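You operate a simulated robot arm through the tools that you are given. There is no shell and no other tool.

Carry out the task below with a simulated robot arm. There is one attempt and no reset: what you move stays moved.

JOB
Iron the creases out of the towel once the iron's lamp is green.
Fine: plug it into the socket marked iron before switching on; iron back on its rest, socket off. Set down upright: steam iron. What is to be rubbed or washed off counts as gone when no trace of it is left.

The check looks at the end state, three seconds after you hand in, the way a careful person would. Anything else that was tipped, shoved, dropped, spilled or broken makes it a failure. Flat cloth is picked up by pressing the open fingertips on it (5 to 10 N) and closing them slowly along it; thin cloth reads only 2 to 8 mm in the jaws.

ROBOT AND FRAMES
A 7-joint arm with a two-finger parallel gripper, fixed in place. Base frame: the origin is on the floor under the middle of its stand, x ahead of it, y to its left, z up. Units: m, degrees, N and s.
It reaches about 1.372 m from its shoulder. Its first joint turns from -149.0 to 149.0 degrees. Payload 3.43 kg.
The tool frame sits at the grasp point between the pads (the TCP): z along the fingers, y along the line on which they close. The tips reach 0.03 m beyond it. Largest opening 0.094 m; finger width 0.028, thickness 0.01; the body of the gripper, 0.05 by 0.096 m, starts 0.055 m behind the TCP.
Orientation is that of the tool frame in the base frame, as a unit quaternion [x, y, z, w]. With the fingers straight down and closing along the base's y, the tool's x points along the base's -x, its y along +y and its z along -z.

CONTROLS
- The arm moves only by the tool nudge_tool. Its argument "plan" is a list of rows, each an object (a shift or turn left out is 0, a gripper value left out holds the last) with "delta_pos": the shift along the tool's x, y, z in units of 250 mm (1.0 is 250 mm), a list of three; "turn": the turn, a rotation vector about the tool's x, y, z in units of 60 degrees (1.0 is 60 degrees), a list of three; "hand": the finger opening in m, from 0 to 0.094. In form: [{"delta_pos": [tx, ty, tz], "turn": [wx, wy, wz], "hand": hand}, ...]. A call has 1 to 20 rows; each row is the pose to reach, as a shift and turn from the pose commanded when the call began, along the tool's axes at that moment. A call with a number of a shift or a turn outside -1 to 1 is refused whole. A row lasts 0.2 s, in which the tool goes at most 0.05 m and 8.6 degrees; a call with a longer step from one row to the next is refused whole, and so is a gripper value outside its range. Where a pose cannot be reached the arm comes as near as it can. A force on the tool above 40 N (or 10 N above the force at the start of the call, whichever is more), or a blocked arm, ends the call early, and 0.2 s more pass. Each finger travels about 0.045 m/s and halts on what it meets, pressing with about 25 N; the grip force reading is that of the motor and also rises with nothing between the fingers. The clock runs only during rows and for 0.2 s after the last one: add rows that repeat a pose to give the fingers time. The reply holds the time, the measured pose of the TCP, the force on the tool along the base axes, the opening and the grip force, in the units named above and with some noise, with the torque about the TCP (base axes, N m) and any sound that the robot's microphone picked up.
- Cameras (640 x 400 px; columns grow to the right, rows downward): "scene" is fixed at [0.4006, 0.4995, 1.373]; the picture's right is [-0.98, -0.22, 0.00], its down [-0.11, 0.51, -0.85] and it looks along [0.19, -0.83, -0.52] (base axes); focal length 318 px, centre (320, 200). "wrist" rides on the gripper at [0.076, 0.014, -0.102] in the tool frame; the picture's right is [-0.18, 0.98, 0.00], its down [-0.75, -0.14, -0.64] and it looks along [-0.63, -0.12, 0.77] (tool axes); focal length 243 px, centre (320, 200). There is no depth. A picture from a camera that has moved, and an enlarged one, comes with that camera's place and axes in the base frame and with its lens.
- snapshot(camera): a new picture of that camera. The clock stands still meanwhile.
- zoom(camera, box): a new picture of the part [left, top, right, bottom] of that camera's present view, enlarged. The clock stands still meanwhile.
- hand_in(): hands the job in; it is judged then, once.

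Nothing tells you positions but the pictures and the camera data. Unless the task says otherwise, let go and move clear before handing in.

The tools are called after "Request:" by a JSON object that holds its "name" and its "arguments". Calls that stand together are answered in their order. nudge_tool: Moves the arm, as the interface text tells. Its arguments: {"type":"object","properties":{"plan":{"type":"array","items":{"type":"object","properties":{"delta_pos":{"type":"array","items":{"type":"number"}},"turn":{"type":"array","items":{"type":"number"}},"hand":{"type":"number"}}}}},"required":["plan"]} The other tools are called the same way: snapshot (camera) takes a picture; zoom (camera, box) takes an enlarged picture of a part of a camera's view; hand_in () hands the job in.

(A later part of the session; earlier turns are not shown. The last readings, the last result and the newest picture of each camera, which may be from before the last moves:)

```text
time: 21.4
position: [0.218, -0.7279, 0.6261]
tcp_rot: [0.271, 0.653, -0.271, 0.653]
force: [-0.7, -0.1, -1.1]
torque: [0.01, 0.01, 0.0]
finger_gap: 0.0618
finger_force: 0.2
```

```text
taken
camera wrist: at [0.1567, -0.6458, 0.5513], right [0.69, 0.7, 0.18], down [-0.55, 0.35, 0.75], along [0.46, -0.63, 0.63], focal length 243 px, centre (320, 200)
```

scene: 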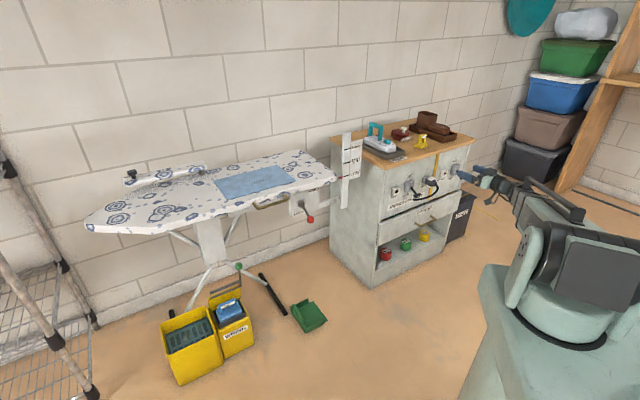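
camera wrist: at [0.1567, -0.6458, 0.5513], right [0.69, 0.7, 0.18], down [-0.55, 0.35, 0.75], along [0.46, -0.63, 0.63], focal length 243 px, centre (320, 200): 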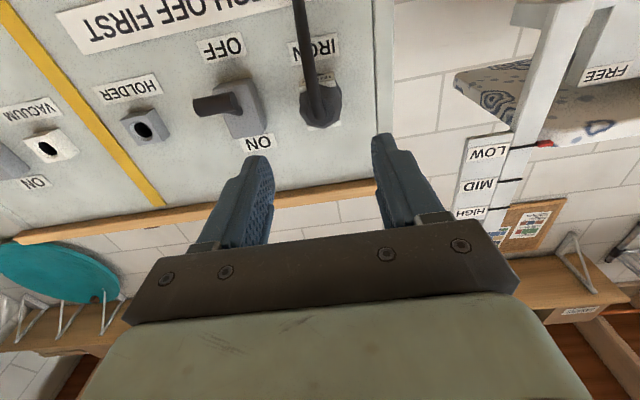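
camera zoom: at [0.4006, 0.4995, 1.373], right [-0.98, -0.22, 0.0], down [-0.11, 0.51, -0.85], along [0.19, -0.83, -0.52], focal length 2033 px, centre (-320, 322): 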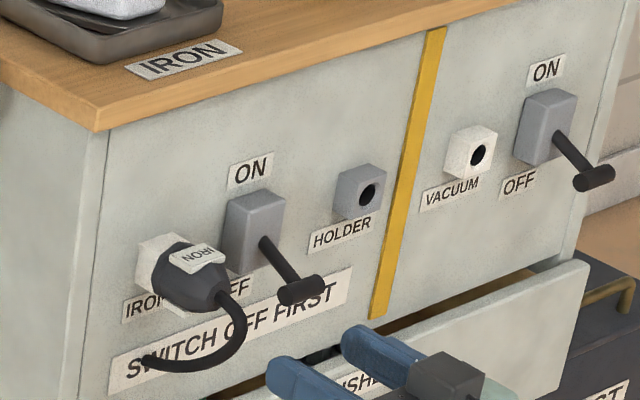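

The plug is in the IRON socket and holds on its own. The lever's T-bar is at about z = 0.60, 0.0575 m out. I'll close the fingers, move below it, and push it up to ON.

Request:
{"name": "nudge_tool", "arguments": {"plan": [{"delta_pos": [0.05, -0.1, 0], "hand": 0.03}, {"delta_pos": [0.12, -0.22, 0], "hand": 0.002}, {"delta_pos": [0.19, -0.32, 0], "hand": 0.002}, {"delta_pos": [0.22, -0.368, 0], "hand": 0.002}, {"delta_pos": [0.22, -0.368, 0], "hand": 0.002}]}}

Request:
{"name": "snapshot", "arguments": {"camera": "wrist"}}

Request:
{"name": "zoom", "arguments": {"camera": "scene", "box": [370, 150, 470, 212]}}

```text
time: 22.6
position: [0.153, -0.7929, 0.5722]
tcp_rot: [0.27, 0.653, -0.27, 0.654]
force: [1.1, -0.1, -0.3]
torque: [0.01, 0.0, 0.01]
finger_gap: 0.0019
finger_force: 0.0
```

```text
taken
camera wrist: at [0.0923, -0.7108, 0.4969], right [0.69, 0.7, 0.18], down [-0.55, 0.35, 0.75], along [0.46, -0.63, 0.63], focal length 243 px, centre (320, 200)
```

wrist: 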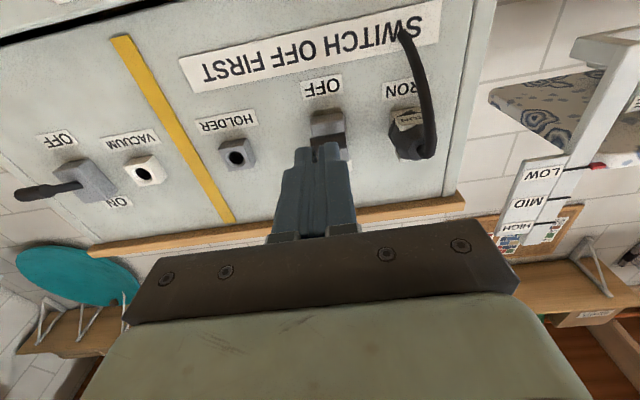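

```text
6.40 times, centred on (420, 181) of scene
camera zoom: at [0.4006, 0.4995, 1.373], right [-0.98, -0.22, 0.0], down [-0.11, 0.51, -0.85], along [0.19, -0.83, -0.52], focal length 2033 px, centre (-320, 322)
```

zoom: 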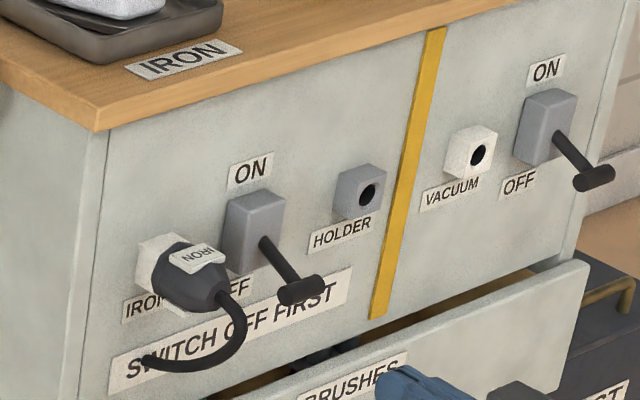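

The closed fingers are lined up under the lever. I'll move forward beneath the T-bar.

Request:
{"name": "nudge_tool", "arguments": {"plan": [{"delta_pos": [0, 0, 0.12]}, {"delta_pos": [0, 0, 0.24]}, {"delta_pos": [0, 0, 0.33]}, {"delta_pos": [0, 0, 0.388]}, {"delta_pos": [0, 0, 0.388]}]}}

Request:
{"name": "snapshot", "arguments": {"camera": "wrist"}}

Request:
{"name": "zoom", "arguments": {"camera": "scene", "box": [390, 165, 450, 210]}}

```text
time: 23.8
position: [0.2228, -0.8619, 0.5733]
tcp_rot: [0.271, 0.653, -0.271, 0.653]
force: [0.2, -0.1, -0.8]
torque: [0.03, -0.03, 0.02]
finger_gap: 0.0019
finger_force: 0.0
```

```text
taken
camera wrist: at [0.1616, -0.7794, 0.4976], right [0.69, 0.7, 0.18], down [-0.55, 0.35, 0.75], along [0.46, -0.63, 0.63], focal length 243 px, centre (320, 200)
```

wrist: 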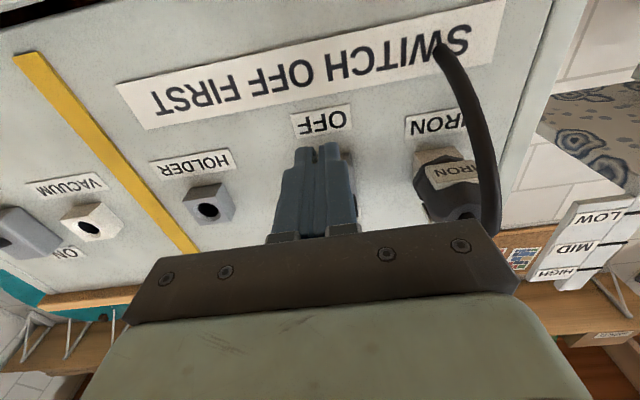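

```text
8.89 times, centred on (420, 188) of scene
camera zoom: at [0.4006, 0.4995, 1.373], right [-0.98, -0.22, 0.0], down [-0.11, 0.51, -0.85], along [0.19, -0.83, -0.52], focal length 2823 px, centre (-569, 311)
```

zoom: 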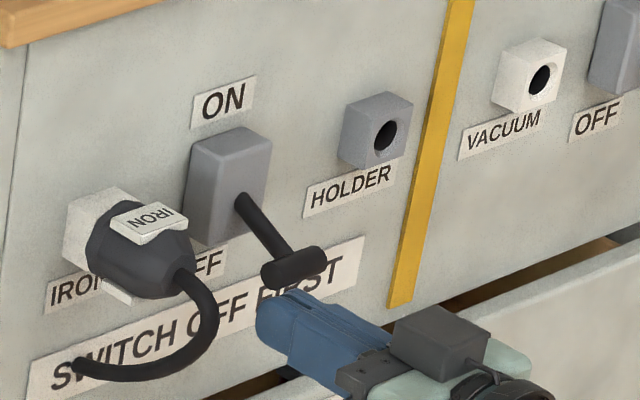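

The fingertips are beneath the T-bar. Lifting slowly to swing it to ON.

Request:
{"name": "nudge_tool", "arguments": {"plan": [{"delta_pos": [-0.05, 0, 0]}, {"delta_pos": [-0.09, 0, 0]}, {"delta_pos": [-0.13, 0, 0]}, {"delta_pos": [-0.17, 0, 0]}, {"delta_pos": [-0.2, 0, 0]}, {"delta_pos": [-0.22, 0, 0]}, {"delta_pos": [-0.24, 0, 0]}]}}

Request:
{"name": "snapshot", "arguments": {"camera": "wrist"}}

Request:
{"name": "zoom", "arguments": {"camera": "scene", "box": [350, 110, 470, 212]}}

```text
time: 25.4
position: [0.2227, -0.8623, 0.6285]
tcp_rot: [0.271, 0.655, -0.27, 0.651]
force: [-2.4, 4.2, -27.6]
torque: [0.48, 0.57, 0.13]
finger_gap: 0.0028
finger_force: 0.3
```

```text
taken
camera wrist: at [0.1603, -0.7796, 0.5541], right [0.7, 0.69, 0.18], down [-0.55, 0.35, 0.76], along [0.46, -0.63, 0.63], focal length 243 px, centre (320, 200)
```

wrist: 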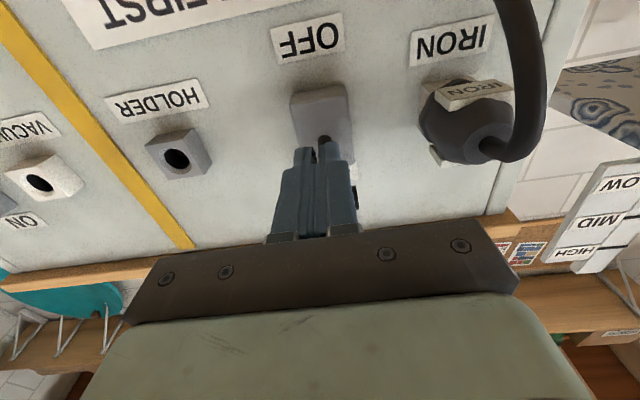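

```text
3.92 times, centred on (410, 161) of scene
camera zoom: at [0.4006, 0.4995, 1.373], right [-0.98, -0.22, 0.0], down [-0.11, 0.51, -0.85], along [0.19, -0.83, -0.52], focal length 1246 px, centre (-33, 353)
```

zoom: 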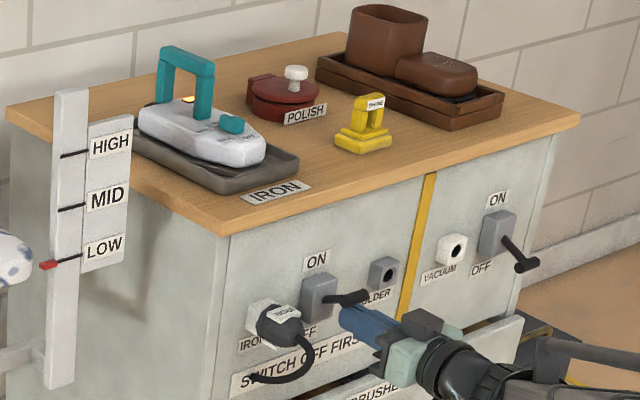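

The lever swung to its upper stop (27 N), and the iron's lamp now glows amber. I'll relax downward and back away.

Request:
{"name": "nudge_tool", "arguments": {"plan": [{"delta_pos": [0.05, 0, 0]}, {"delta_pos": [0.08, 0, -0.08]}, {"delta_pos": [0.08, 0, -0.2]}, {"delta_pos": [0.08, 0, -0.34]}, {"delta_pos": [0.08, 0, -0.48]}]}}

Request:
{"name": "zoom", "arguments": {"camera": "scene", "box": [350, 110, 470, 212]}}

Request:
{"name": "zoom", "arguments": {"camera": "scene", "box": [360, 115, 410, 160]}}

Request:
{"name": "snapshot", "arguments": {"camera": "wrist"}}

```text
time: 26.6
position: [0.1376, -0.7767, 0.6128]
tcp_rot: [0.271, 0.653, -0.271, 0.653]
force: [-0.9, -0.3, 0.4]
torque: [0.03, 0.01, 0.01]
finger_gap: 0.0019
finger_force: 0.1
```

```text
3.92 times, centred on (410, 161) of scene
camera zoom: at [0.4006, 0.4995, 1.373], right [-0.98, -0.22, 0.0], down [-0.11, 0.51, -0.85], along [0.19, -0.83, -0.52], focal length 1246 px, centre (-33, 353)
```

zoom: 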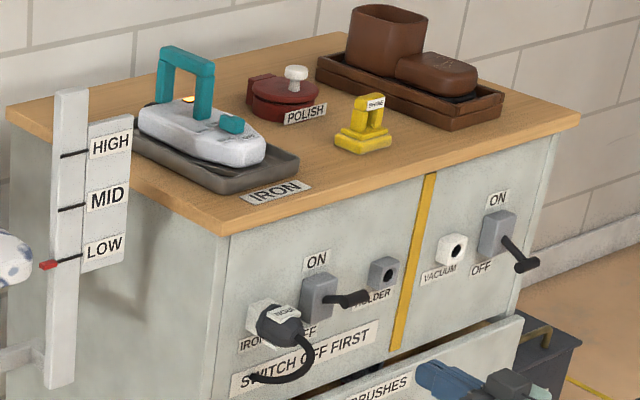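

```text
8.89 times, centred on (385, 138) of scene
camera zoom: at [0.4006, 0.4995, 1.373], right [-0.98, -0.22, 0.0], down [-0.11, 0.51, -0.85], along [0.19, -0.83, -0.52], focal length 2823 px, centre (-258, 756)
```

zoom: 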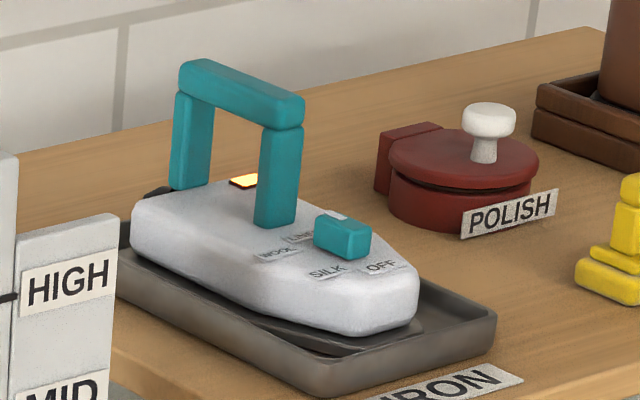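

```text
taken
camera wrist: at [0.0756, -0.6946, 0.5371], right [0.69, 0.7, 0.18], down [-0.55, 0.35, 0.75], along [0.46, -0.63, 0.63], focal length 243 px, centre (320, 200)
```

wrist: 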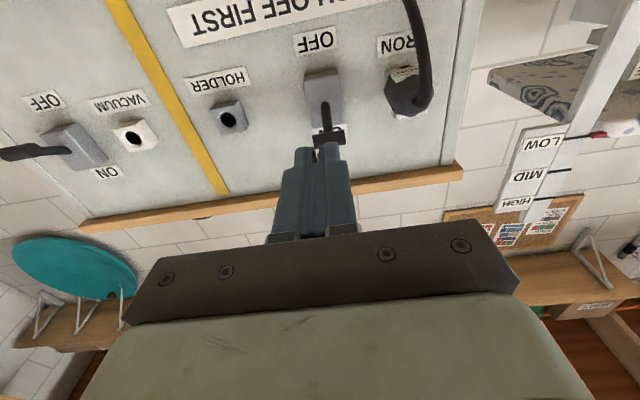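

The lever stays ON and the lamp is amber, so the iron is heating. Meanwhile I'll rise clear of the table and turn the fingers downward for the handle.

Request:
{"name": "nudge_tool", "arguments": {"plan": [{"delta_pos": [-0.18, 0, -0.04], "hand": 0.03}, {"delta_pos": [-0.36, 0, -0.06], "hand": 0.06}, {"delta_pos": [-0.54, 0, -0.06], "hand": 0.08}, {"delta_pos": [-0.72, 0, -0.06]}, {"delta_pos": [-0.9, 0, -0.06]}]}}

Request:
{"name": "nudge_tool", "arguments": {"plan": [{"delta_pos": [-0.18, 0, 0]}, {"delta_pos": [-0.36, 0, 0]}, {"delta_pos": [-0.54, 0, 0]}, {"delta_pos": [-0.72, 0, 0]}, {"delta_pos": [-0.9, 0, 0]}]}}

Request:
{"name": "nudge_tool", "arguments": {"plan": [{"turn": [0, 0.125, 0]}, {"turn": [0, 0.25, 0]}, {"turn": [0, 0.375, 0]}, {"turn": [0, 0.5, 0]}, {"turn": [0, 0.625, 0]}, {"turn": [0, 0.75, 0]}]}}

Request:
{"name": "nudge_tool", "arguments": {"plan": [{"turn": [0, 0.125, 0]}, {"turn": [0, 0.25, 0]}, {"turn": [0, 0.375, 0]}, {"turn": [0, 0.5, 0]}, {"turn": [0, 0.625, 0]}, {"turn": [0, 0.75, 0]}]}}

Request:
{"name": "snapshot", "arguments": {"camera": "wrist"}}

Request:
{"name": "snapshot", "arguments": {"camera": "scene"}}

```text
time: 27.8
position: [0.1281, -0.7658, 0.8381]
tcp_rot: [0.269, 0.653, -0.27, 0.654]
force: [-0.3, 1.0, 0.3]
torque: [0.01, 0.01, 0.0]
finger_gap: 0.0798
finger_force: 0.0
```

```text
time: 29.0
position: [0.1256, -0.7665, 1.062]
tcp_rot: [0.27, 0.653, -0.27, 0.654]
force: [-0.8, 0.1, -0.2]
torque: [0.0, 0.01, -0.02]
finger_gap: 0.0798
finger_force: 0.0
```

```text
time: 30.4
position: [0.1253, -0.7672, 1.0627]
tcp_rot: [0.355, 0.854, -0.147, 0.352]
force: [0.3, -0.2, 0.3]
torque: [-0.05, -0.02, -0.02]
finger_gap: 0.0801
finger_force: 0.1
```

```text
time: 31.8
position: [0.1265, -0.765, 1.0631]
tcp_rot: [0.383, 0.924, 0.0, -0.001]
force: [0.1, 0.1, 0.7]
torque: [-0.02, 0.01, -0.03]
finger_gap: 0.08
finger_force: 0.1
```

```text
taken
camera wrist: at [0.0841, -0.7023, 1.166], right [0.83, 0.56, 0.0], down [0.43, -0.63, 0.64], along [0.36, -0.53, -0.77], focal length 243 px, centre (320, 200)
```

wrist: 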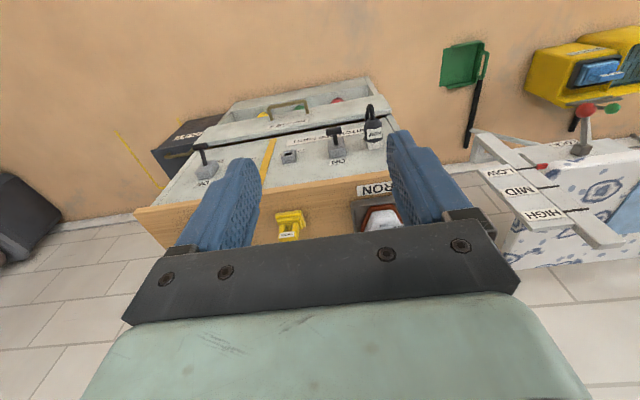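

```text
taken
```

scene: 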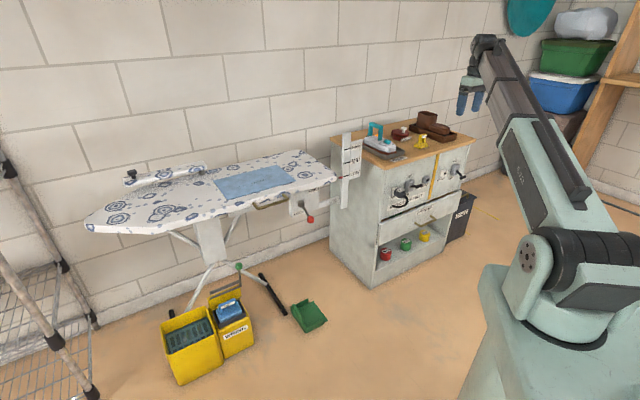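

The fingers now point down and close across the handle direction. I'll move over the iron in two stages at z of about 1.05.

Request:
{"name": "nudge_tool", "arguments": {"plan": [{"delta_pos": [-0.16, 0.033, 0.01]}, {"delta_pos": [-0.32, 0.066, 0.02]}, {"delta_pos": [-0.48, 0.1, 0.03]}, {"delta_pos": [-0.64, 0.13, 0.04]}, {"delta_pos": [-0.8, 0.163, 0.05]}]}}

Request:
{"name": "nudge_tool", "arguments": {"plan": [{"delta_pos": [-0.16, 0.033, 0]}, {"delta_pos": [-0.32, 0.066, 0]}, {"delta_pos": [-0.48, 0.1, 0]}, {"delta_pos": [-0.64, 0.13, 0]}, {"delta_pos": [-0.77, 0.163, 0]}]}}

Request:
{"name": "snapshot", "arguments": {"camera": "wrist"}}

Request:
{"name": "zoom", "arguments": {"camera": "scene", "box": [340, 60, 460, 170]}}

```text
time: 33.0
position: [0.2972, -0.8785, 1.0511]
tcp_rot: [0.383, 0.924, -0.001, 0.001]
force: [0.3, 0.5, 0.8]
torque: [-0.06, -0.04, -0.01]
finger_gap: 0.0797
finger_force: 0.1
```

```text
time: 34.2
position: [0.4624, -0.9872, 1.0521]
tcp_rot: [0.383, 0.924, 0.0, 0.0]
force: [-0.3, 0.5, 0.0]
torque: [0.01, -0.04, -0.03]
finger_gap: 0.0798
finger_force: 0.1
```

```text
taken
camera wrist: at [0.4196, -0.9229, 1.1548], right [0.83, 0.56, 0.0], down [0.43, -0.63, 0.64], along [0.36, -0.53, -0.77], focal length 243 px, centre (320, 200)
```

wrist: 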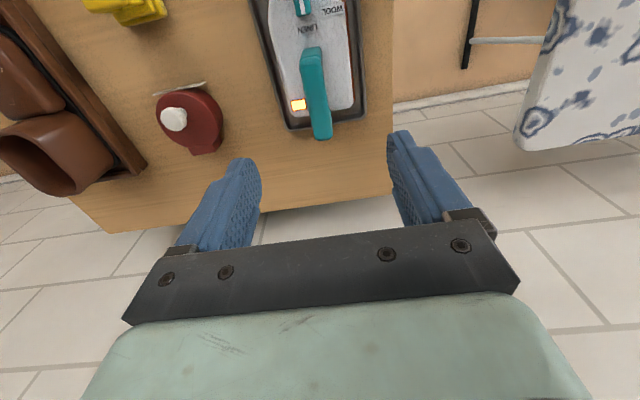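

```text
3.64 times, centred on (400, 115) of scene
camera zoom: at [0.4006, 0.4995, 1.373], right [-0.98, -0.22, 0.0], down [-0.11, 0.51, -0.85], along [0.19, -0.83, -0.52], focal length 1155 px, centre (29, 509)
```

zoom: 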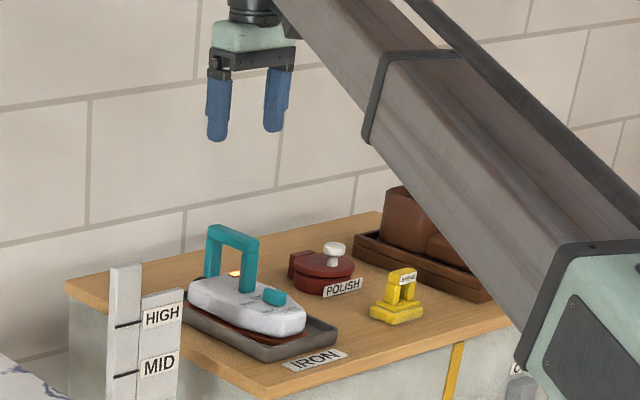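

Request:
{"name": "zoom", "arguments": {"camera": "wrist", "box": [230, 0, 410, 150]}}

Request:
{"name": "zoom", "arguments": {"camera": "scene", "box": [360, 115, 410, 160]}}

```text
2.67 times, centred on (320, 75) of wrist
camera zoom: at [0.4196, -0.9229, 1.1548], right [0.83, 0.56, 0.0], down [0.43, -0.63, 0.64], along [0.36, -0.53, -0.77], focal length 647 px, centre (320, 533)
```

zoom: 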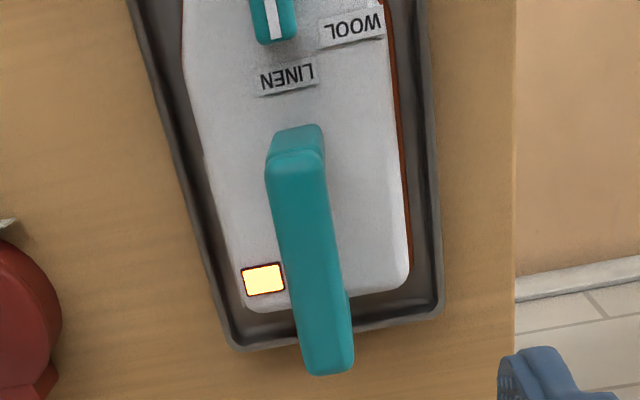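

```text
8.89 times, centred on (385, 138) of scene
camera zoom: at [0.4006, 0.4995, 1.373], right [-0.98, -0.22, 0.0], down [-0.11, 0.51, -0.85], along [0.19, -0.83, -0.52], focal length 2823 px, centre (-258, 756)
```

zoom: 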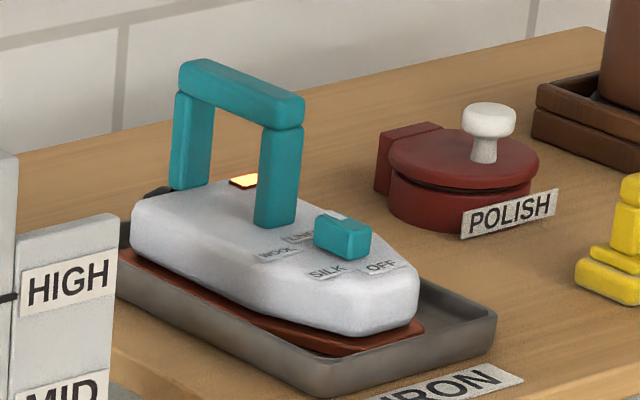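

The handle bar is well located: its top is at z ≈ 0.893 and its centre is about 5 mm off in x and 4 mm in y from the TCP. The dial points to LINEN and the lamp is amber, so I'll wait for green here.

Request:
{"name": "nudge_tool", "arguments": {"plan": [{"delta_pos": [0, 0, 0]}, {"delta_pos": [0, 0, 0]}, {"delta_pos": [0, 0, 0]}, {"delta_pos": [0, 0, 0]}, {"delta_pos": [0, 0, 0]}, {"delta_pos": [0, 0, 0]}, {"delta_pos": [0, 0, 0]}, {"delta_pos": [0, 0, 0]}, {"delta_pos": [0, 0, 0]}, {"delta_pos": [0, 0, 0]}, {"delta_pos": [0, 0, 0]}, {"delta_pos": [0, 0, 0]}, {"delta_pos": [0, 0, 0]}, {"delta_pos": [0, 0, 0]}, {"delta_pos": [0, 0, 0]}, {"delta_pos": [0, 0, 0]}, {"delta_pos": [0, 0, 0]}, {"delta_pos": [0, 0, 0]}, {"delta_pos": [0, 0, 0]}, {"delta_pos": [0, 0, 0]}]}}

Request:
{"name": "zoom", "arguments": {"camera": "wrist", "box": [230, 0, 410, 150]}}

```text
time: 38.4
position: [0.4625, -0.9863, 1.0523]
tcp_rot: [0.383, 0.924, -0.001, 0.001]
force: [-0.4, -0.6, -0.4]
torque: [-0.02, 0.01, 0.0]
finger_gap: 0.0802
finger_force: 0.0
```

```text
2.67 times, centred on (320, 75) of wrist
camera zoom: at [0.4195, -0.9225, 1.1547], right [0.83, 0.56, 0.0], down [0.43, -0.63, 0.64], along [0.36, -0.53, -0.77], focal length 647 px, centre (320, 533)
```

zoom: 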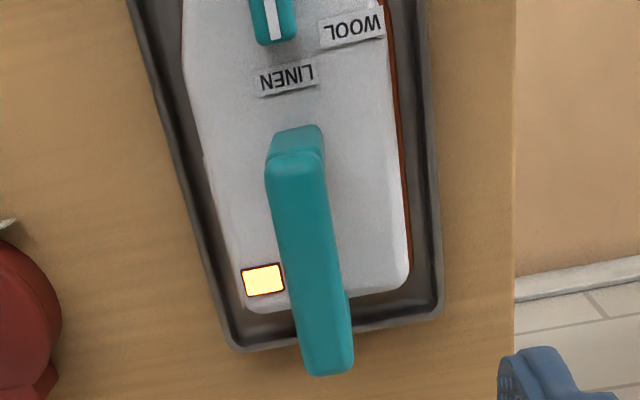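

Still amber. I'll use the time to lower the open fingers around the handle bar.

Request:
{"name": "nudge_tool", "arguments": {"plan": [{"delta_pos": [-0.02, -0.017, 0.12], "hand": 0.07}, {"delta_pos": [-0.02, -0.017, 0.24]}, {"delta_pos": [-0.02, -0.017, 0.36]}, {"delta_pos": [-0.02, -0.017, 0.48]}, {"delta_pos": [-0.02, -0.017, 0.56]}, {"delta_pos": [-0.02, -0.017, 0.63]}, {"delta_pos": [-0.02, -0.017, 0.685]}, {"delta_pos": [-0.02, -0.017, 0.685]}]}}

Request:
{"name": "snapshot", "arguments": {"camera": "wrist"}}

Request:
{"name": "zoom", "arguments": {"camera": "scene", "box": [350, 100, 430, 160]}}

```text
time: 40.2
position: [0.4617, -0.9931, 0.8786]
tcp_rot: [0.383, 0.924, 0.0, 0.001]
force: [1.1, -0.1, -0.1]
torque: [0.01, 0.01, -0.01]
finger_gap: 0.0699
finger_force: 0.1
```

```text
taken
camera wrist: at [0.4196, -0.9289, 0.982], right [0.83, 0.56, 0.0], down [0.43, -0.63, 0.64], along [0.36, -0.53, -0.77], focal length 243 px, centre (320, 200)
```

wrist: 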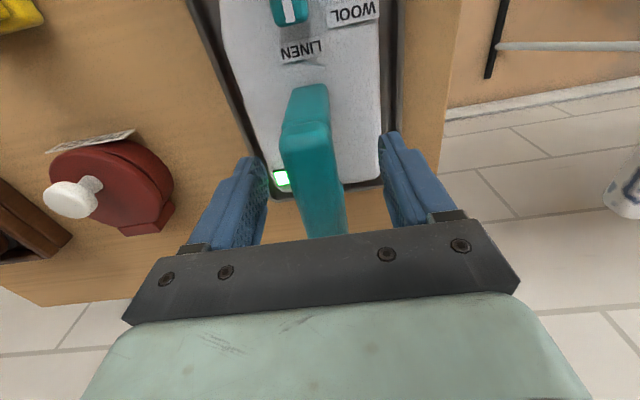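

```text
6.67 times, centred on (390, 130) of scene
camera zoom: at [0.4006, 0.4995, 1.373], right [-0.98, -0.22, 0.0], down [-0.11, 0.51, -0.85], along [0.19, -0.83, -0.52], focal length 2117 px, centre (-147, 667)
```

zoom: 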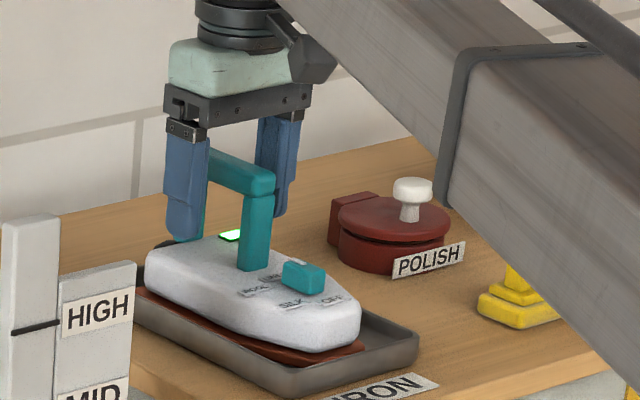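

The lamp has just turned green. I'll check the centring on the bar before closing.

Request:
{"name": "zoom", "arguments": {"camera": "wrist", "box": [220, 80, 420, 240]}}

```text
2.50 times, centred on (320, 160) of wrist
camera zoom: at [0.4196, -0.9289, 0.982], right [0.83, 0.56, 0.0], down [0.43, -0.63, 0.64], along [0.36, -0.53, -0.77], focal length 606 px, centre (320, 300)
```

zoom: 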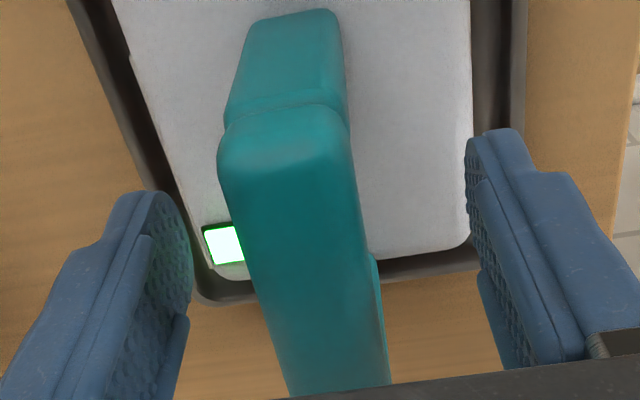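

Well centred. Closing on the handle.

Request:
{"name": "nudge_tool", "arguments": {"plan": [{"hand": 0.045}, {"hand": 0.03}, {"hand": 0.015}, {"hand": 0.01}, {"hand": 0.01}, {"hand": 0.01}]}}

Request:
{"name": "snapshot", "arguments": {"camera": "wrist"}}

Request:
{"name": "zoom", "arguments": {"camera": "scene", "box": [350, 100, 430, 160]}}

```text
time: 41.6
position: [0.4611, -0.9923, 0.8791]
tcp_rot: [0.382, 0.924, -0.001, 0.0]
force: [-0.2, 0.1, 1.2]
torque: [-0.02, -0.07, 0.03]
finger_gap: 0.0264
finger_force: 25.3
```

```text
taken
camera wrist: at [0.4196, -0.9289, 0.9822], right [0.83, 0.56, 0.0], down [0.43, -0.63, 0.64], along [0.36, -0.53, -0.77], focal length 243 px, centre (320, 200)
```

wrist: 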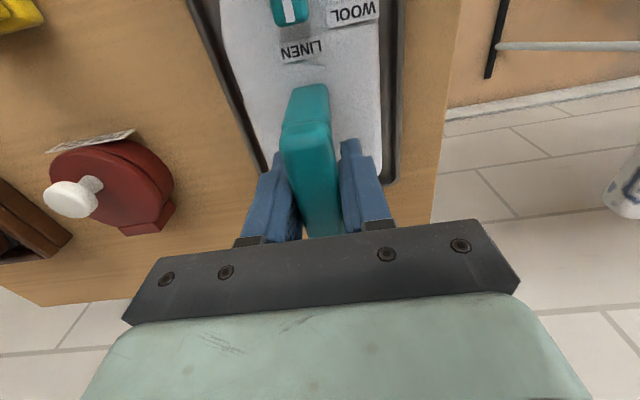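

```text
6.67 times, centred on (390, 130) of scene
camera zoom: at [0.4006, 0.4995, 1.373], right [-0.98, -0.22, 0.0], down [-0.11, 0.51, -0.85], along [0.19, -0.83, -0.52], focal length 2117 px, centre (-147, 667)
```

zoom: 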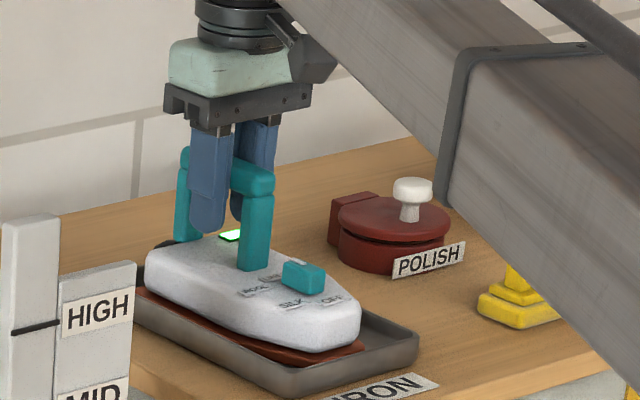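

The handle is held (26 mm gap, 25 N). I'll note the rest pose as TCP (0.461, -0.9925, 0.879) and lift straight up to clear the 0.95 m height-gauge post.

Request:
{"name": "nudge_tool", "arguments": {"plan": [{"delta_pos": [0, 0, -0.06]}, {"delta_pos": [0, 0, -0.14]}, {"delta_pos": [0, 0, -0.24]}, {"delta_pos": [0, 0, -0.36]}, {"delta_pos": [0, 0, -0.48]}, {"delta_pos": [0, 0, -0.6]}, {"delta_pos": [0, 0, -0.74]}, {"delta_pos": [0, 0, -0.88]}, {"delta_pos": [0, 0, -0.98]}]}}

Request:
{"name": "snapshot", "arguments": {"camera": "wrist"}}

Request:
{"name": "snapshot", "arguments": {"camera": "scene"}}

```text
time: 43.6
position: [0.4622, -0.9933, 1.1234]
tcp_rot: [0.383, 0.924, 0.002, 0.0]
force: [-0.8, 0.4, 0.8]
torque: [0.0, -0.01, -0.02]
finger_gap: 0.0098
finger_force: 0.1
```

```text
taken
camera wrist: at [0.4195, -0.9294, 1.2269], right [0.83, 0.56, 0.0], down [0.43, -0.63, 0.64], along [0.36, -0.53, -0.77], focal length 243 px, centre (320, 200)
```

wrist: 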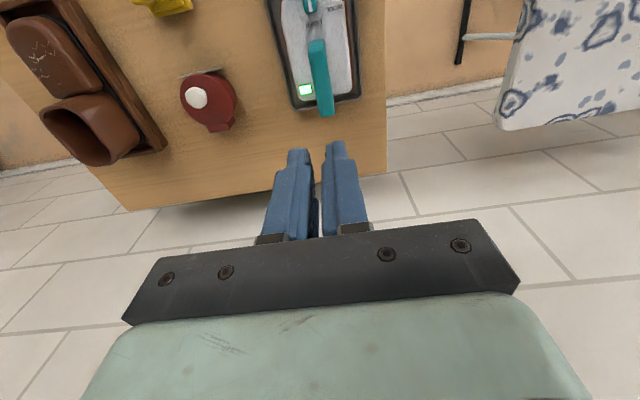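

```text
taken
```

scene: 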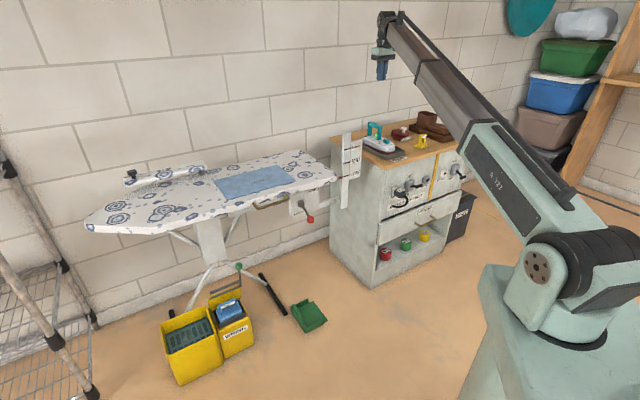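

The handle slipped out of the fingers and the iron appears still on its rest. I'll check whether it moved.

Request:
{"name": "zoom", "arguments": {"camera": "scene", "box": [360, 115, 410, 160]}}

Request:
{"name": "zoom", "arguments": {"camera": "wrist", "box": [230, 0, 410, 150]}}

```text
8.89 times, centred on (385, 138) of scene
camera zoom: at [0.4006, 0.4995, 1.373], right [-0.98, -0.22, 0.0], down [-0.11, 0.51, -0.85], along [0.19, -0.83, -0.52], focal length 2823 px, centre (-258, 756)
```

zoom: 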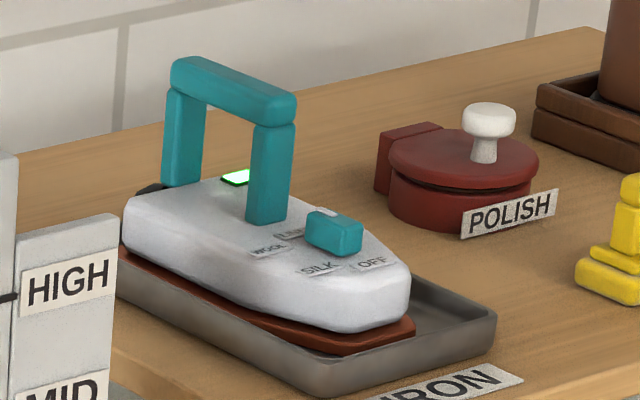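

```text
2.67 times, centred on (320, 75) of wrist
camera zoom: at [0.4195, -0.9294, 1.2269], right [0.83, 0.56, 0.0], down [0.43, -0.63, 0.64], along [0.36, -0.53, -0.77], focal length 647 px, centre (320, 533)
```

zoom: 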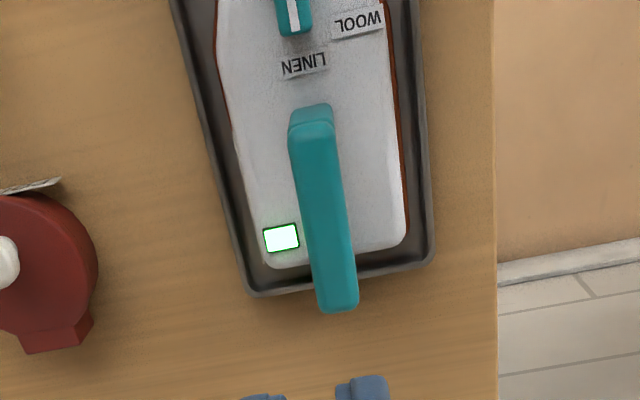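

The iron settled back in its tray, shifted about 5 mm toward the wall, lamp still green. It probably pitched nose-down: the handle sits toward the tail and the weight is about 3 cm further forward. I'll regrip nearer the front post and lift in small steps.

Request:
{"name": "nudge_tool", "arguments": {"plan": [{"delta_pos": [0.078, 0.003, 0.1], "hand": 0.03}, {"delta_pos": [0.078, 0.003, 0.28], "hand": 0.06}, {"delta_pos": [0.078, 0.003, 0.46], "hand": 0.07}, {"delta_pos": [0.078, 0.003, 0.62]}, {"delta_pos": [0.078, 0.003, 0.74]}, {"delta_pos": [0.078, 0.003, 0.84]}, {"delta_pos": [0.078, 0.003, 0.92]}, {"delta_pos": [0.078, 0.003, 0.97]}, {"delta_pos": [0.078, 0.003, 0.998]}, {"delta_pos": [0.078, 0.003, 0.998]}]}}

Request:
{"name": "snapshot", "arguments": {"camera": "wrist"}}

Request:
{"name": "zoom", "arguments": {"camera": "scene", "box": [350, 100, 430, 160]}}

```text
time: 45.8
position: [0.4479, -0.9766, 0.8763]
tcp_rot: [0.383, 0.924, 0.0, 0.001]
force: [-0.1, 0.0, 0.5]
torque: [0.01, -0.02, 0.0]
finger_gap: 0.0699
finger_force: 0.0
```

```text
taken
camera wrist: at [0.4063, -0.9142, 0.9777], right [0.83, 0.56, 0.0], down [0.43, -0.63, 0.64], along [0.36, -0.53, -0.77], focal length 243 px, centre (320, 200)
```

wrist: 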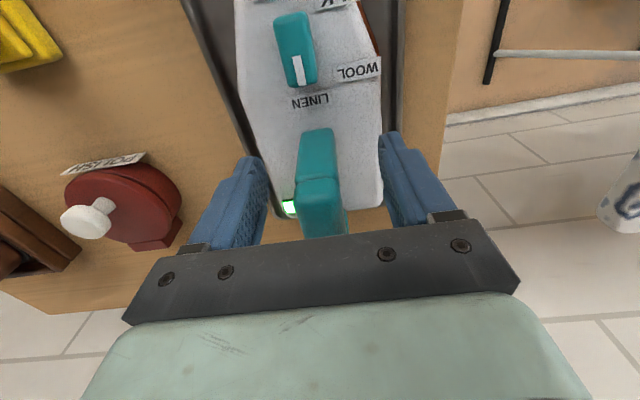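

```text
6.67 times, centred on (390, 130) of scene
camera zoom: at [0.4006, 0.4995, 1.373], right [-0.98, -0.22, 0.0], down [-0.11, 0.51, -0.85], along [0.19, -0.83, -0.52], focal length 2117 px, centre (-147, 667)
```

zoom: 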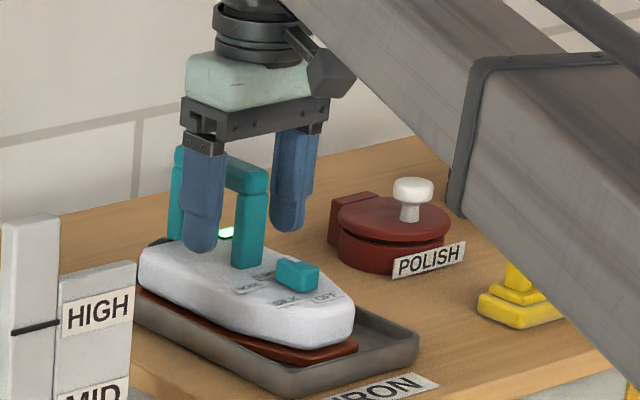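

The fingers are around the bar above the front post. Closing, then lifting a few millimetres to feel the weight.

Request:
{"name": "nudge_tool", "arguments": {"plan": [{"hand": 0.045}, {"hand": 0.03}, {"hand": 0.015}, {"hand": 0.005}, {"hand": 0.0}, {"hand": 0.0}]}}

Request:
{"name": "nudge_tool", "arguments": {"plan": [{"delta_pos": [0, 0, -0.008]}, {"delta_pos": [0, 0, -0.016]}, {"delta_pos": [0, 0, -0.024]}, {"delta_pos": [0, 0, -0.032]}]}}

Request:
{"name": "zoom", "arguments": {"camera": "scene", "box": [350, 100, 430, 160]}}

Request:
{"name": "snapshot", "arguments": {"camera": "wrist"}}

```text
time: 47.2
position: [0.4487, -0.9779, 0.8762]
tcp_rot: [0.382, 0.924, 0.001, 0.001]
force: [-2.2, -3.1, 1.7]
torque: [0.0, 0.12, 0.25]
finger_gap: 0.0264
finger_force: 25.1
```

```text
time: 48.2
position: [0.4481, -0.9785, 0.882]
tcp_rot: [0.382, 0.924, 0.0, 0.0]
force: [-0.4, 0.2, -11.2]
torque: [-0.03, -0.02, -0.01]
finger_gap: 0.0266
finger_force: 24.9
```

```text
6.67 times, centred on (390, 130) of scene
camera zoom: at [0.4006, 0.4995, 1.373], right [-0.98, -0.22, 0.0], down [-0.11, 0.51, -0.85], along [0.19, -0.83, -0.52], focal length 2117 px, centre (-147, 667)
```

zoom: 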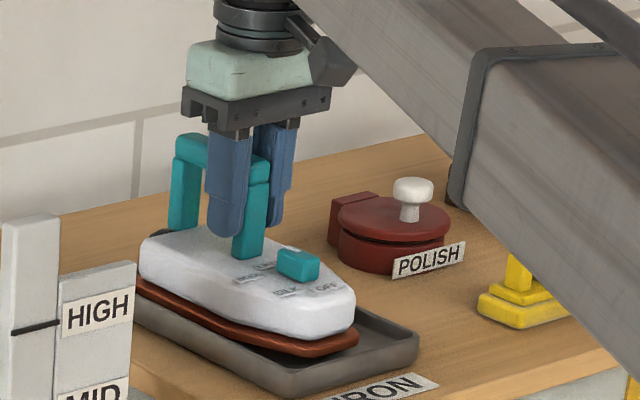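

```text
taken
camera wrist: at [0.4062, -0.9147, 0.9851], right [0.83, 0.56, 0.0], down [0.43, -0.63, 0.64], along [0.36, -0.53, -0.77], focal length 243 px, centre (320, 200)
```

wrist: 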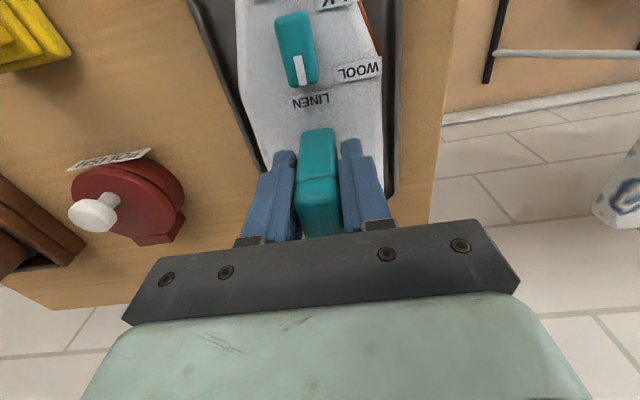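

The full weight of about 11 N is carried with near-zero torque, so the balance is good now. I'll lift gradually.

Request:
{"name": "nudge_tool", "arguments": {"plan": [{"delta_pos": [0, 0, -0.02]}, {"delta_pos": [0, 0, -0.05]}, {"delta_pos": [0, 0, -0.09]}, {"delta_pos": [0, 0, -0.13]}, {"delta_pos": [0, 0, -0.17]}, {"delta_pos": [0, 0, -0.21]}, {"delta_pos": [0, 0, -0.25]}, {"delta_pos": [0, 0, -0.28]}, {"delta_pos": [0, 0, -0.3]}]}}

Request:
{"name": "zoom", "arguments": {"camera": "scene", "box": [340, 80, 430, 160]}}

```text
time: 50.2
position: [0.4496, -0.9785, 0.9561]
tcp_rot: [0.383, 0.924, 0.0, 0.0]
force: [-0.2, -0.5, -11.0]
torque: [-0.03, -0.04, 0.02]
finger_gap: 0.0265
finger_force: 25.2
```

```text
5.00 times, centred on (385, 120) of scene
camera zoom: at [0.4006, 0.4995, 1.373], right [-0.98, -0.22, 0.0], down [-0.11, 0.51, -0.85], along [0.19, -0.83, -0.52], focal length 1588 px, centre (-5, 600)
```

zoom: 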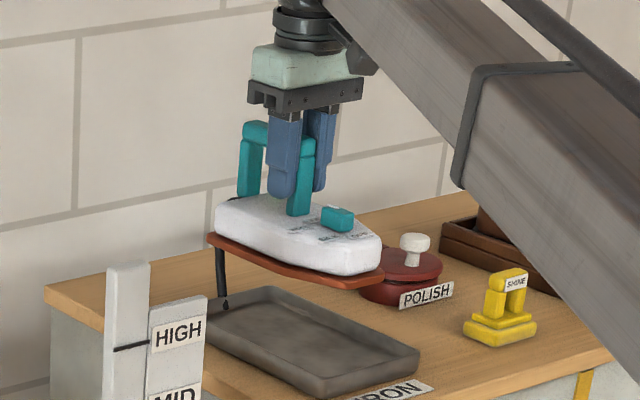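

Lifted level and cleanly, with its cord trailing from the tail. Continuing up to TCP z of about 1.10.

Request:
{"name": "nudge_tool", "arguments": {"plan": [{"delta_pos": [0, 0, -0.04]}, {"delta_pos": [0, 0, -0.1]}, {"delta_pos": [0, 0, -0.18]}, {"delta_pos": [0, 0, -0.26]}, {"delta_pos": [0, 0, -0.34]}, {"delta_pos": [0, 0, -0.42]}, {"delta_pos": [0, 0, -0.5]}, {"delta_pos": [0, 0, -0.56]}, {"delta_pos": [0, 0, -0.58]}]}}

Request:
{"name": "snapshot", "arguments": {"camera": "scene"}}

Request:
{"name": "snapshot", "arguments": {"camera": "wrist"}}

```text
time: 52.2
position: [0.4487, -0.9797, 1.1017]
tcp_rot: [0.382, 0.924, 0.0, 0.0]
force: [0.6, -0.6, -10.9]
torque: [-0.05, -0.05, 0.0]
finger_gap: 0.0267
finger_force: 25.2
```

```text
taken
```

scene: 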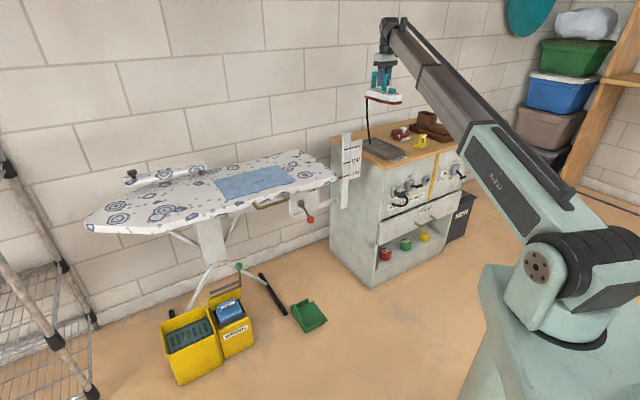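

```text
taken
camera wrist: at [0.4065, -0.9156, 1.2055], right [0.83, 0.56, 0.0], down [0.43, -0.63, 0.64], along [0.36, -0.53, -0.77], focal length 243 px, centre (320, 200)
```

wrist: 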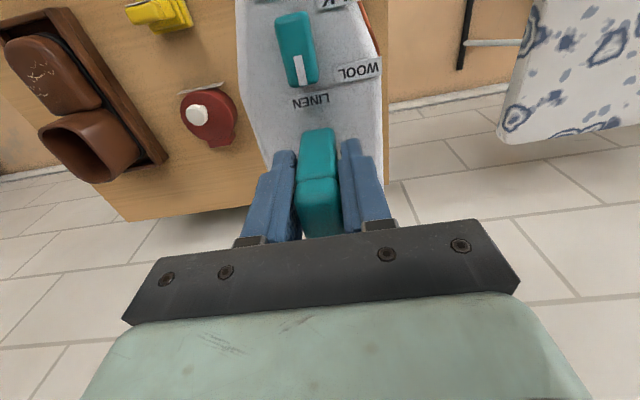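

The towel lies almost straight along the tool's +y from here. I'll carry the iron at this height in two smooth moves of 0.25 m.

Request:
{"name": "nudge_tool", "arguments": {"plan": [{"delta_pos": [0.003, 0.05, 0]}, {"delta_pos": [0.007, 0.14, 0]}, {"delta_pos": [0.012, 0.26, 0]}, {"delta_pos": [0.018, 0.4, 0]}, {"delta_pos": [0.024, 0.54, 0]}, {"delta_pos": [0.028, 0.68, 0]}, {"delta_pos": [0.028, 0.82, 0]}, {"delta_pos": [0.028, 0.93, 0]}, {"delta_pos": [0.028, 1.0, 0]}]}}

Request:
{"name": "snapshot", "arguments": {"camera": "scene"}}

Request:
{"name": "snapshot", "arguments": {"camera": "wrist"}}

```text
time: 54.2
position: [0.6208, -0.7971, 1.1017]
tcp_rot: [0.382, 0.924, 0.0, 0.0]
force: [0.6, -0.5, -11.5]
torque: [-0.04, -0.03, -0.02]
finger_gap: 0.0266
finger_force: 24.8
```

```text
taken
```

scene: 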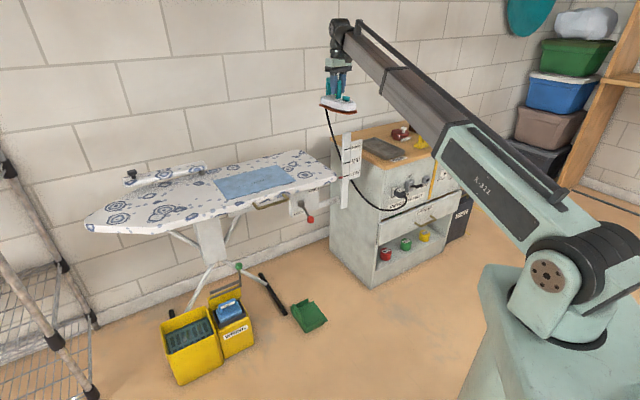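

```text
taken
camera wrist: at [0.5777, -0.7332, 1.2056], right [0.83, 0.56, 0.0], down [0.43, -0.63, 0.64], along [0.36, -0.53, -0.77], focal length 243 px, centre (320, 200)
```

wrist: 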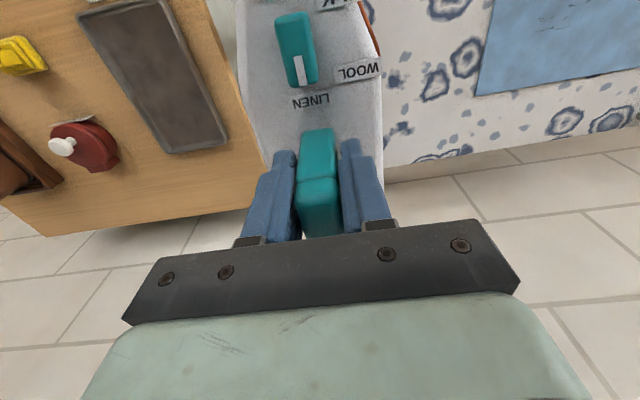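

Request:
{"name": "nudge_tool", "arguments": {"plan": [{"delta_pos": [0.003, 0.05, 0]}, {"delta_pos": [0.007, 0.14, 0]}, {"delta_pos": [0.012, 0.26, 0]}, {"delta_pos": [0.018, 0.4, 0]}, {"delta_pos": [0.024, 0.54, 0]}, {"delta_pos": [0.028, 0.68, 0]}, {"delta_pos": [0.028, 0.82, 0]}, {"delta_pos": [0.028, 0.93, 0]}, {"delta_pos": [0.028, 1.0, 0]}]}}

Request:
{"name": "snapshot", "arguments": {"camera": "scene"}}

Request:
{"name": "snapshot", "arguments": {"camera": "wrist"}}

```text
time: 56.2
position: [0.7934, -0.6139, 1.1015]
tcp_rot: [0.384, 0.923, 0.0, 0.0]
force: [-0.5, -1.1, -10.5]
torque: [-0.06, -0.02, 0.04]
finger_gap: 0.0265
finger_force: 25.4
```

```text
taken
```

scene: 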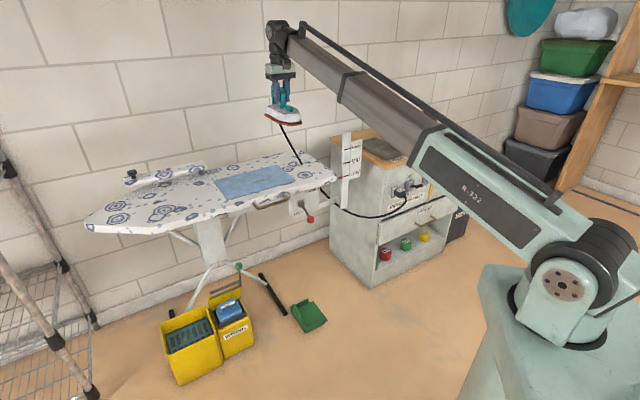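

```text
taken
camera wrist: at [0.7505, -0.5512, 1.2053], right [0.83, 0.56, 0.0], down [0.43, -0.63, 0.64], along [0.36, -0.53, -0.77], focal length 243 px, centre (320, 200)
```

wrist: 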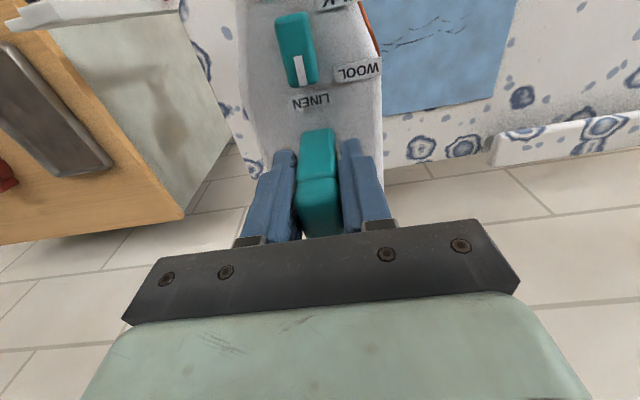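

The iron hovers beside the towel and the creases run along the tool's y. Combining views, the board top is about 0.782 and the creases span y_t ≈ 0.18–0.33. I'll shift over the towel's near end and descend to just above it.

Request:
{"name": "nudge_tool", "arguments": {"plan": [{"delta_pos": [-0.01, 0.03, 0.05]}, {"delta_pos": [-0.02, 0.06, 0.14]}, {"delta_pos": [-0.03, 0.09, 0.26]}, {"delta_pos": [-0.046, 0.112, 0.38]}, {"delta_pos": [-0.046, 0.112, 0.5]}, {"delta_pos": [-0.046, 0.112, 0.6]}, {"delta_pos": [-0.046, 0.112, 0.68]}, {"delta_pos": [-0.046, 0.112, 0.72]}]}}

Request:
{"name": "zoom", "arguments": {"camera": "scene", "box": [190, 90, 360, 220]}}

Request:
{"name": "snapshot", "arguments": {"camera": "wrist"}}

```text
time: 58.0
position: [0.8215, -0.6024, 0.9224]
tcp_rot: [0.383, 0.924, 0.0, 0.001]
force: [-0.5, -0.7, -11.0]
torque: [-0.1, -0.03, -0.01]
finger_gap: 0.0264
finger_force: 24.7
```

```text
3.08 times, centred on (275, 155) of scene
camera zoom: at [0.4006, 0.4995, 1.373], right [-0.98, -0.22, 0.0], down [-0.11, 0.51, -0.85], along [0.19, -0.83, -0.52], focal length 977 px, centre (458, 338)
```

zoom: 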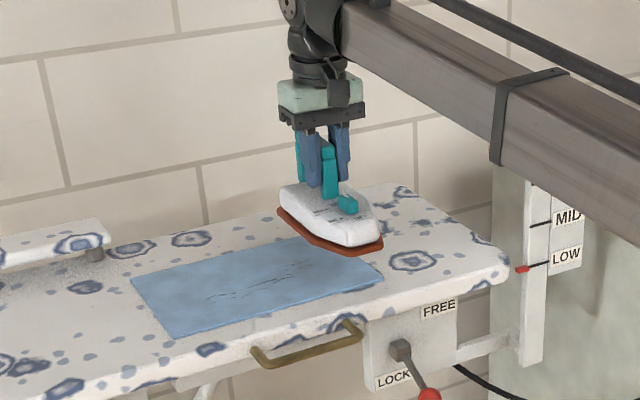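

```text
taken
camera wrist: at [0.7785, -0.5398, 1.025], right [0.83, 0.56, 0.0], down [0.43, -0.63, 0.64], along [0.36, -0.53, -0.77], focal length 243 px, centre (320, 200)
```

wrist: 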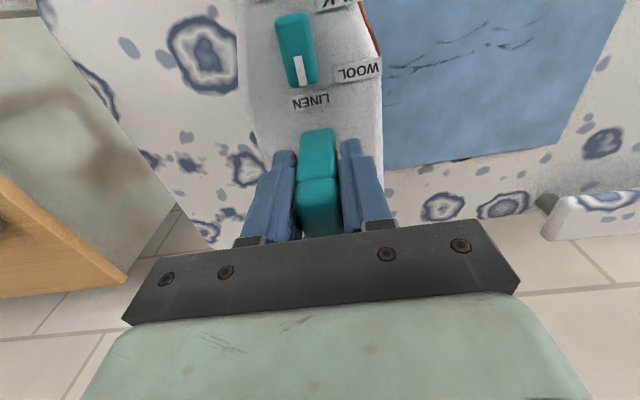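

The iron is over the towel's near end with about 3 cm to go. I'll lower in small steps and watch the force.

Request:
{"name": "nudge_tool", "arguments": {"plan": [{"delta_pos": [0, 0, 0.016]}, {"delta_pos": [0, 0, 0.032]}, {"delta_pos": [0, 0, 0.048]}, {"delta_pos": [0, 0, 0.064]}, {"delta_pos": [0, 0, 0.08]}]}}

Request:
{"name": "zoom", "arguments": {"camera": "scene", "box": [210, 130, 340, 210]}}

```text
time: 59.2
position: [0.8204, -0.6034, 0.9022]
tcp_rot: [0.382, 0.924, -0.001, 0.0]
force: [0.0, 0.0, -10.8]
torque: [-0.03, -0.03, -0.02]
finger_gap: 0.0263
finger_force: 25.1
```

```text
4.92 times, centred on (275, 170) of scene
camera zoom: at [0.4006, 0.4995, 1.373], right [-0.98, -0.22, 0.0], down [-0.11, 0.51, -0.85], along [0.19, -0.83, -0.52], focal length 1564 px, centre (542, 348)
```

zoom: 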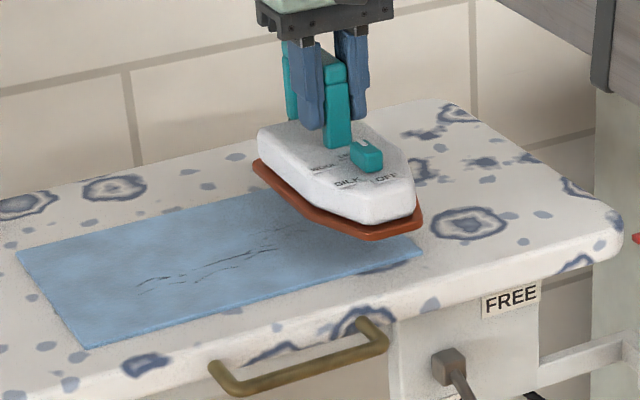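

Request:
{"name": "nudge_tool", "arguments": {"plan": [{"delta_pos": [0, 0, 0.012]}, {"delta_pos": [0, 0, 0.024]}, {"delta_pos": [0, 0, 0.036]}]}}

Request:
{"name": "zoom", "arguments": {"camera": "scene", "box": [210, 130, 340, 210]}}

```text
time: 60.0
position: [0.822, -0.6021, 0.8939]
tcp_rot: [0.382, 0.924, 0.0, 0.0]
force: [0.0, -0.2, -10.5]
torque: [-0.04, -0.03, 0.0]
finger_gap: 0.0267
finger_force: 25.2
```

```text
4.92 times, centred on (275, 170) of scene
camera zoom: at [0.4006, 0.4995, 1.373], right [-0.98, -0.22, 0.0], down [-0.11, 0.51, -0.85], along [0.19, -0.83, -0.52], focal length 1564 px, centre (542, 348)
```

zoom: 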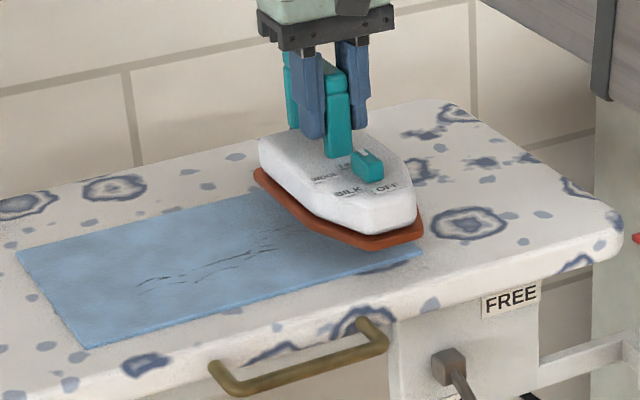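

Request:
{"name": "nudge_tool", "arguments": {"plan": [{"delta_pos": [0, 0, 0.008]}, {"delta_pos": [0, 0, 0.016]}, {"delta_pos": [0, 0, 0.024]}]}}

```text
time: 60.8
position: [0.821, -0.6032, 0.8893]
tcp_rot: [0.382, 0.924, -0.001, 0.0]
force: [-0.2, 0.8, -11.4]
torque: [-0.07, -0.01, -0.03]
finger_gap: 0.0266
finger_force: 25.2
```

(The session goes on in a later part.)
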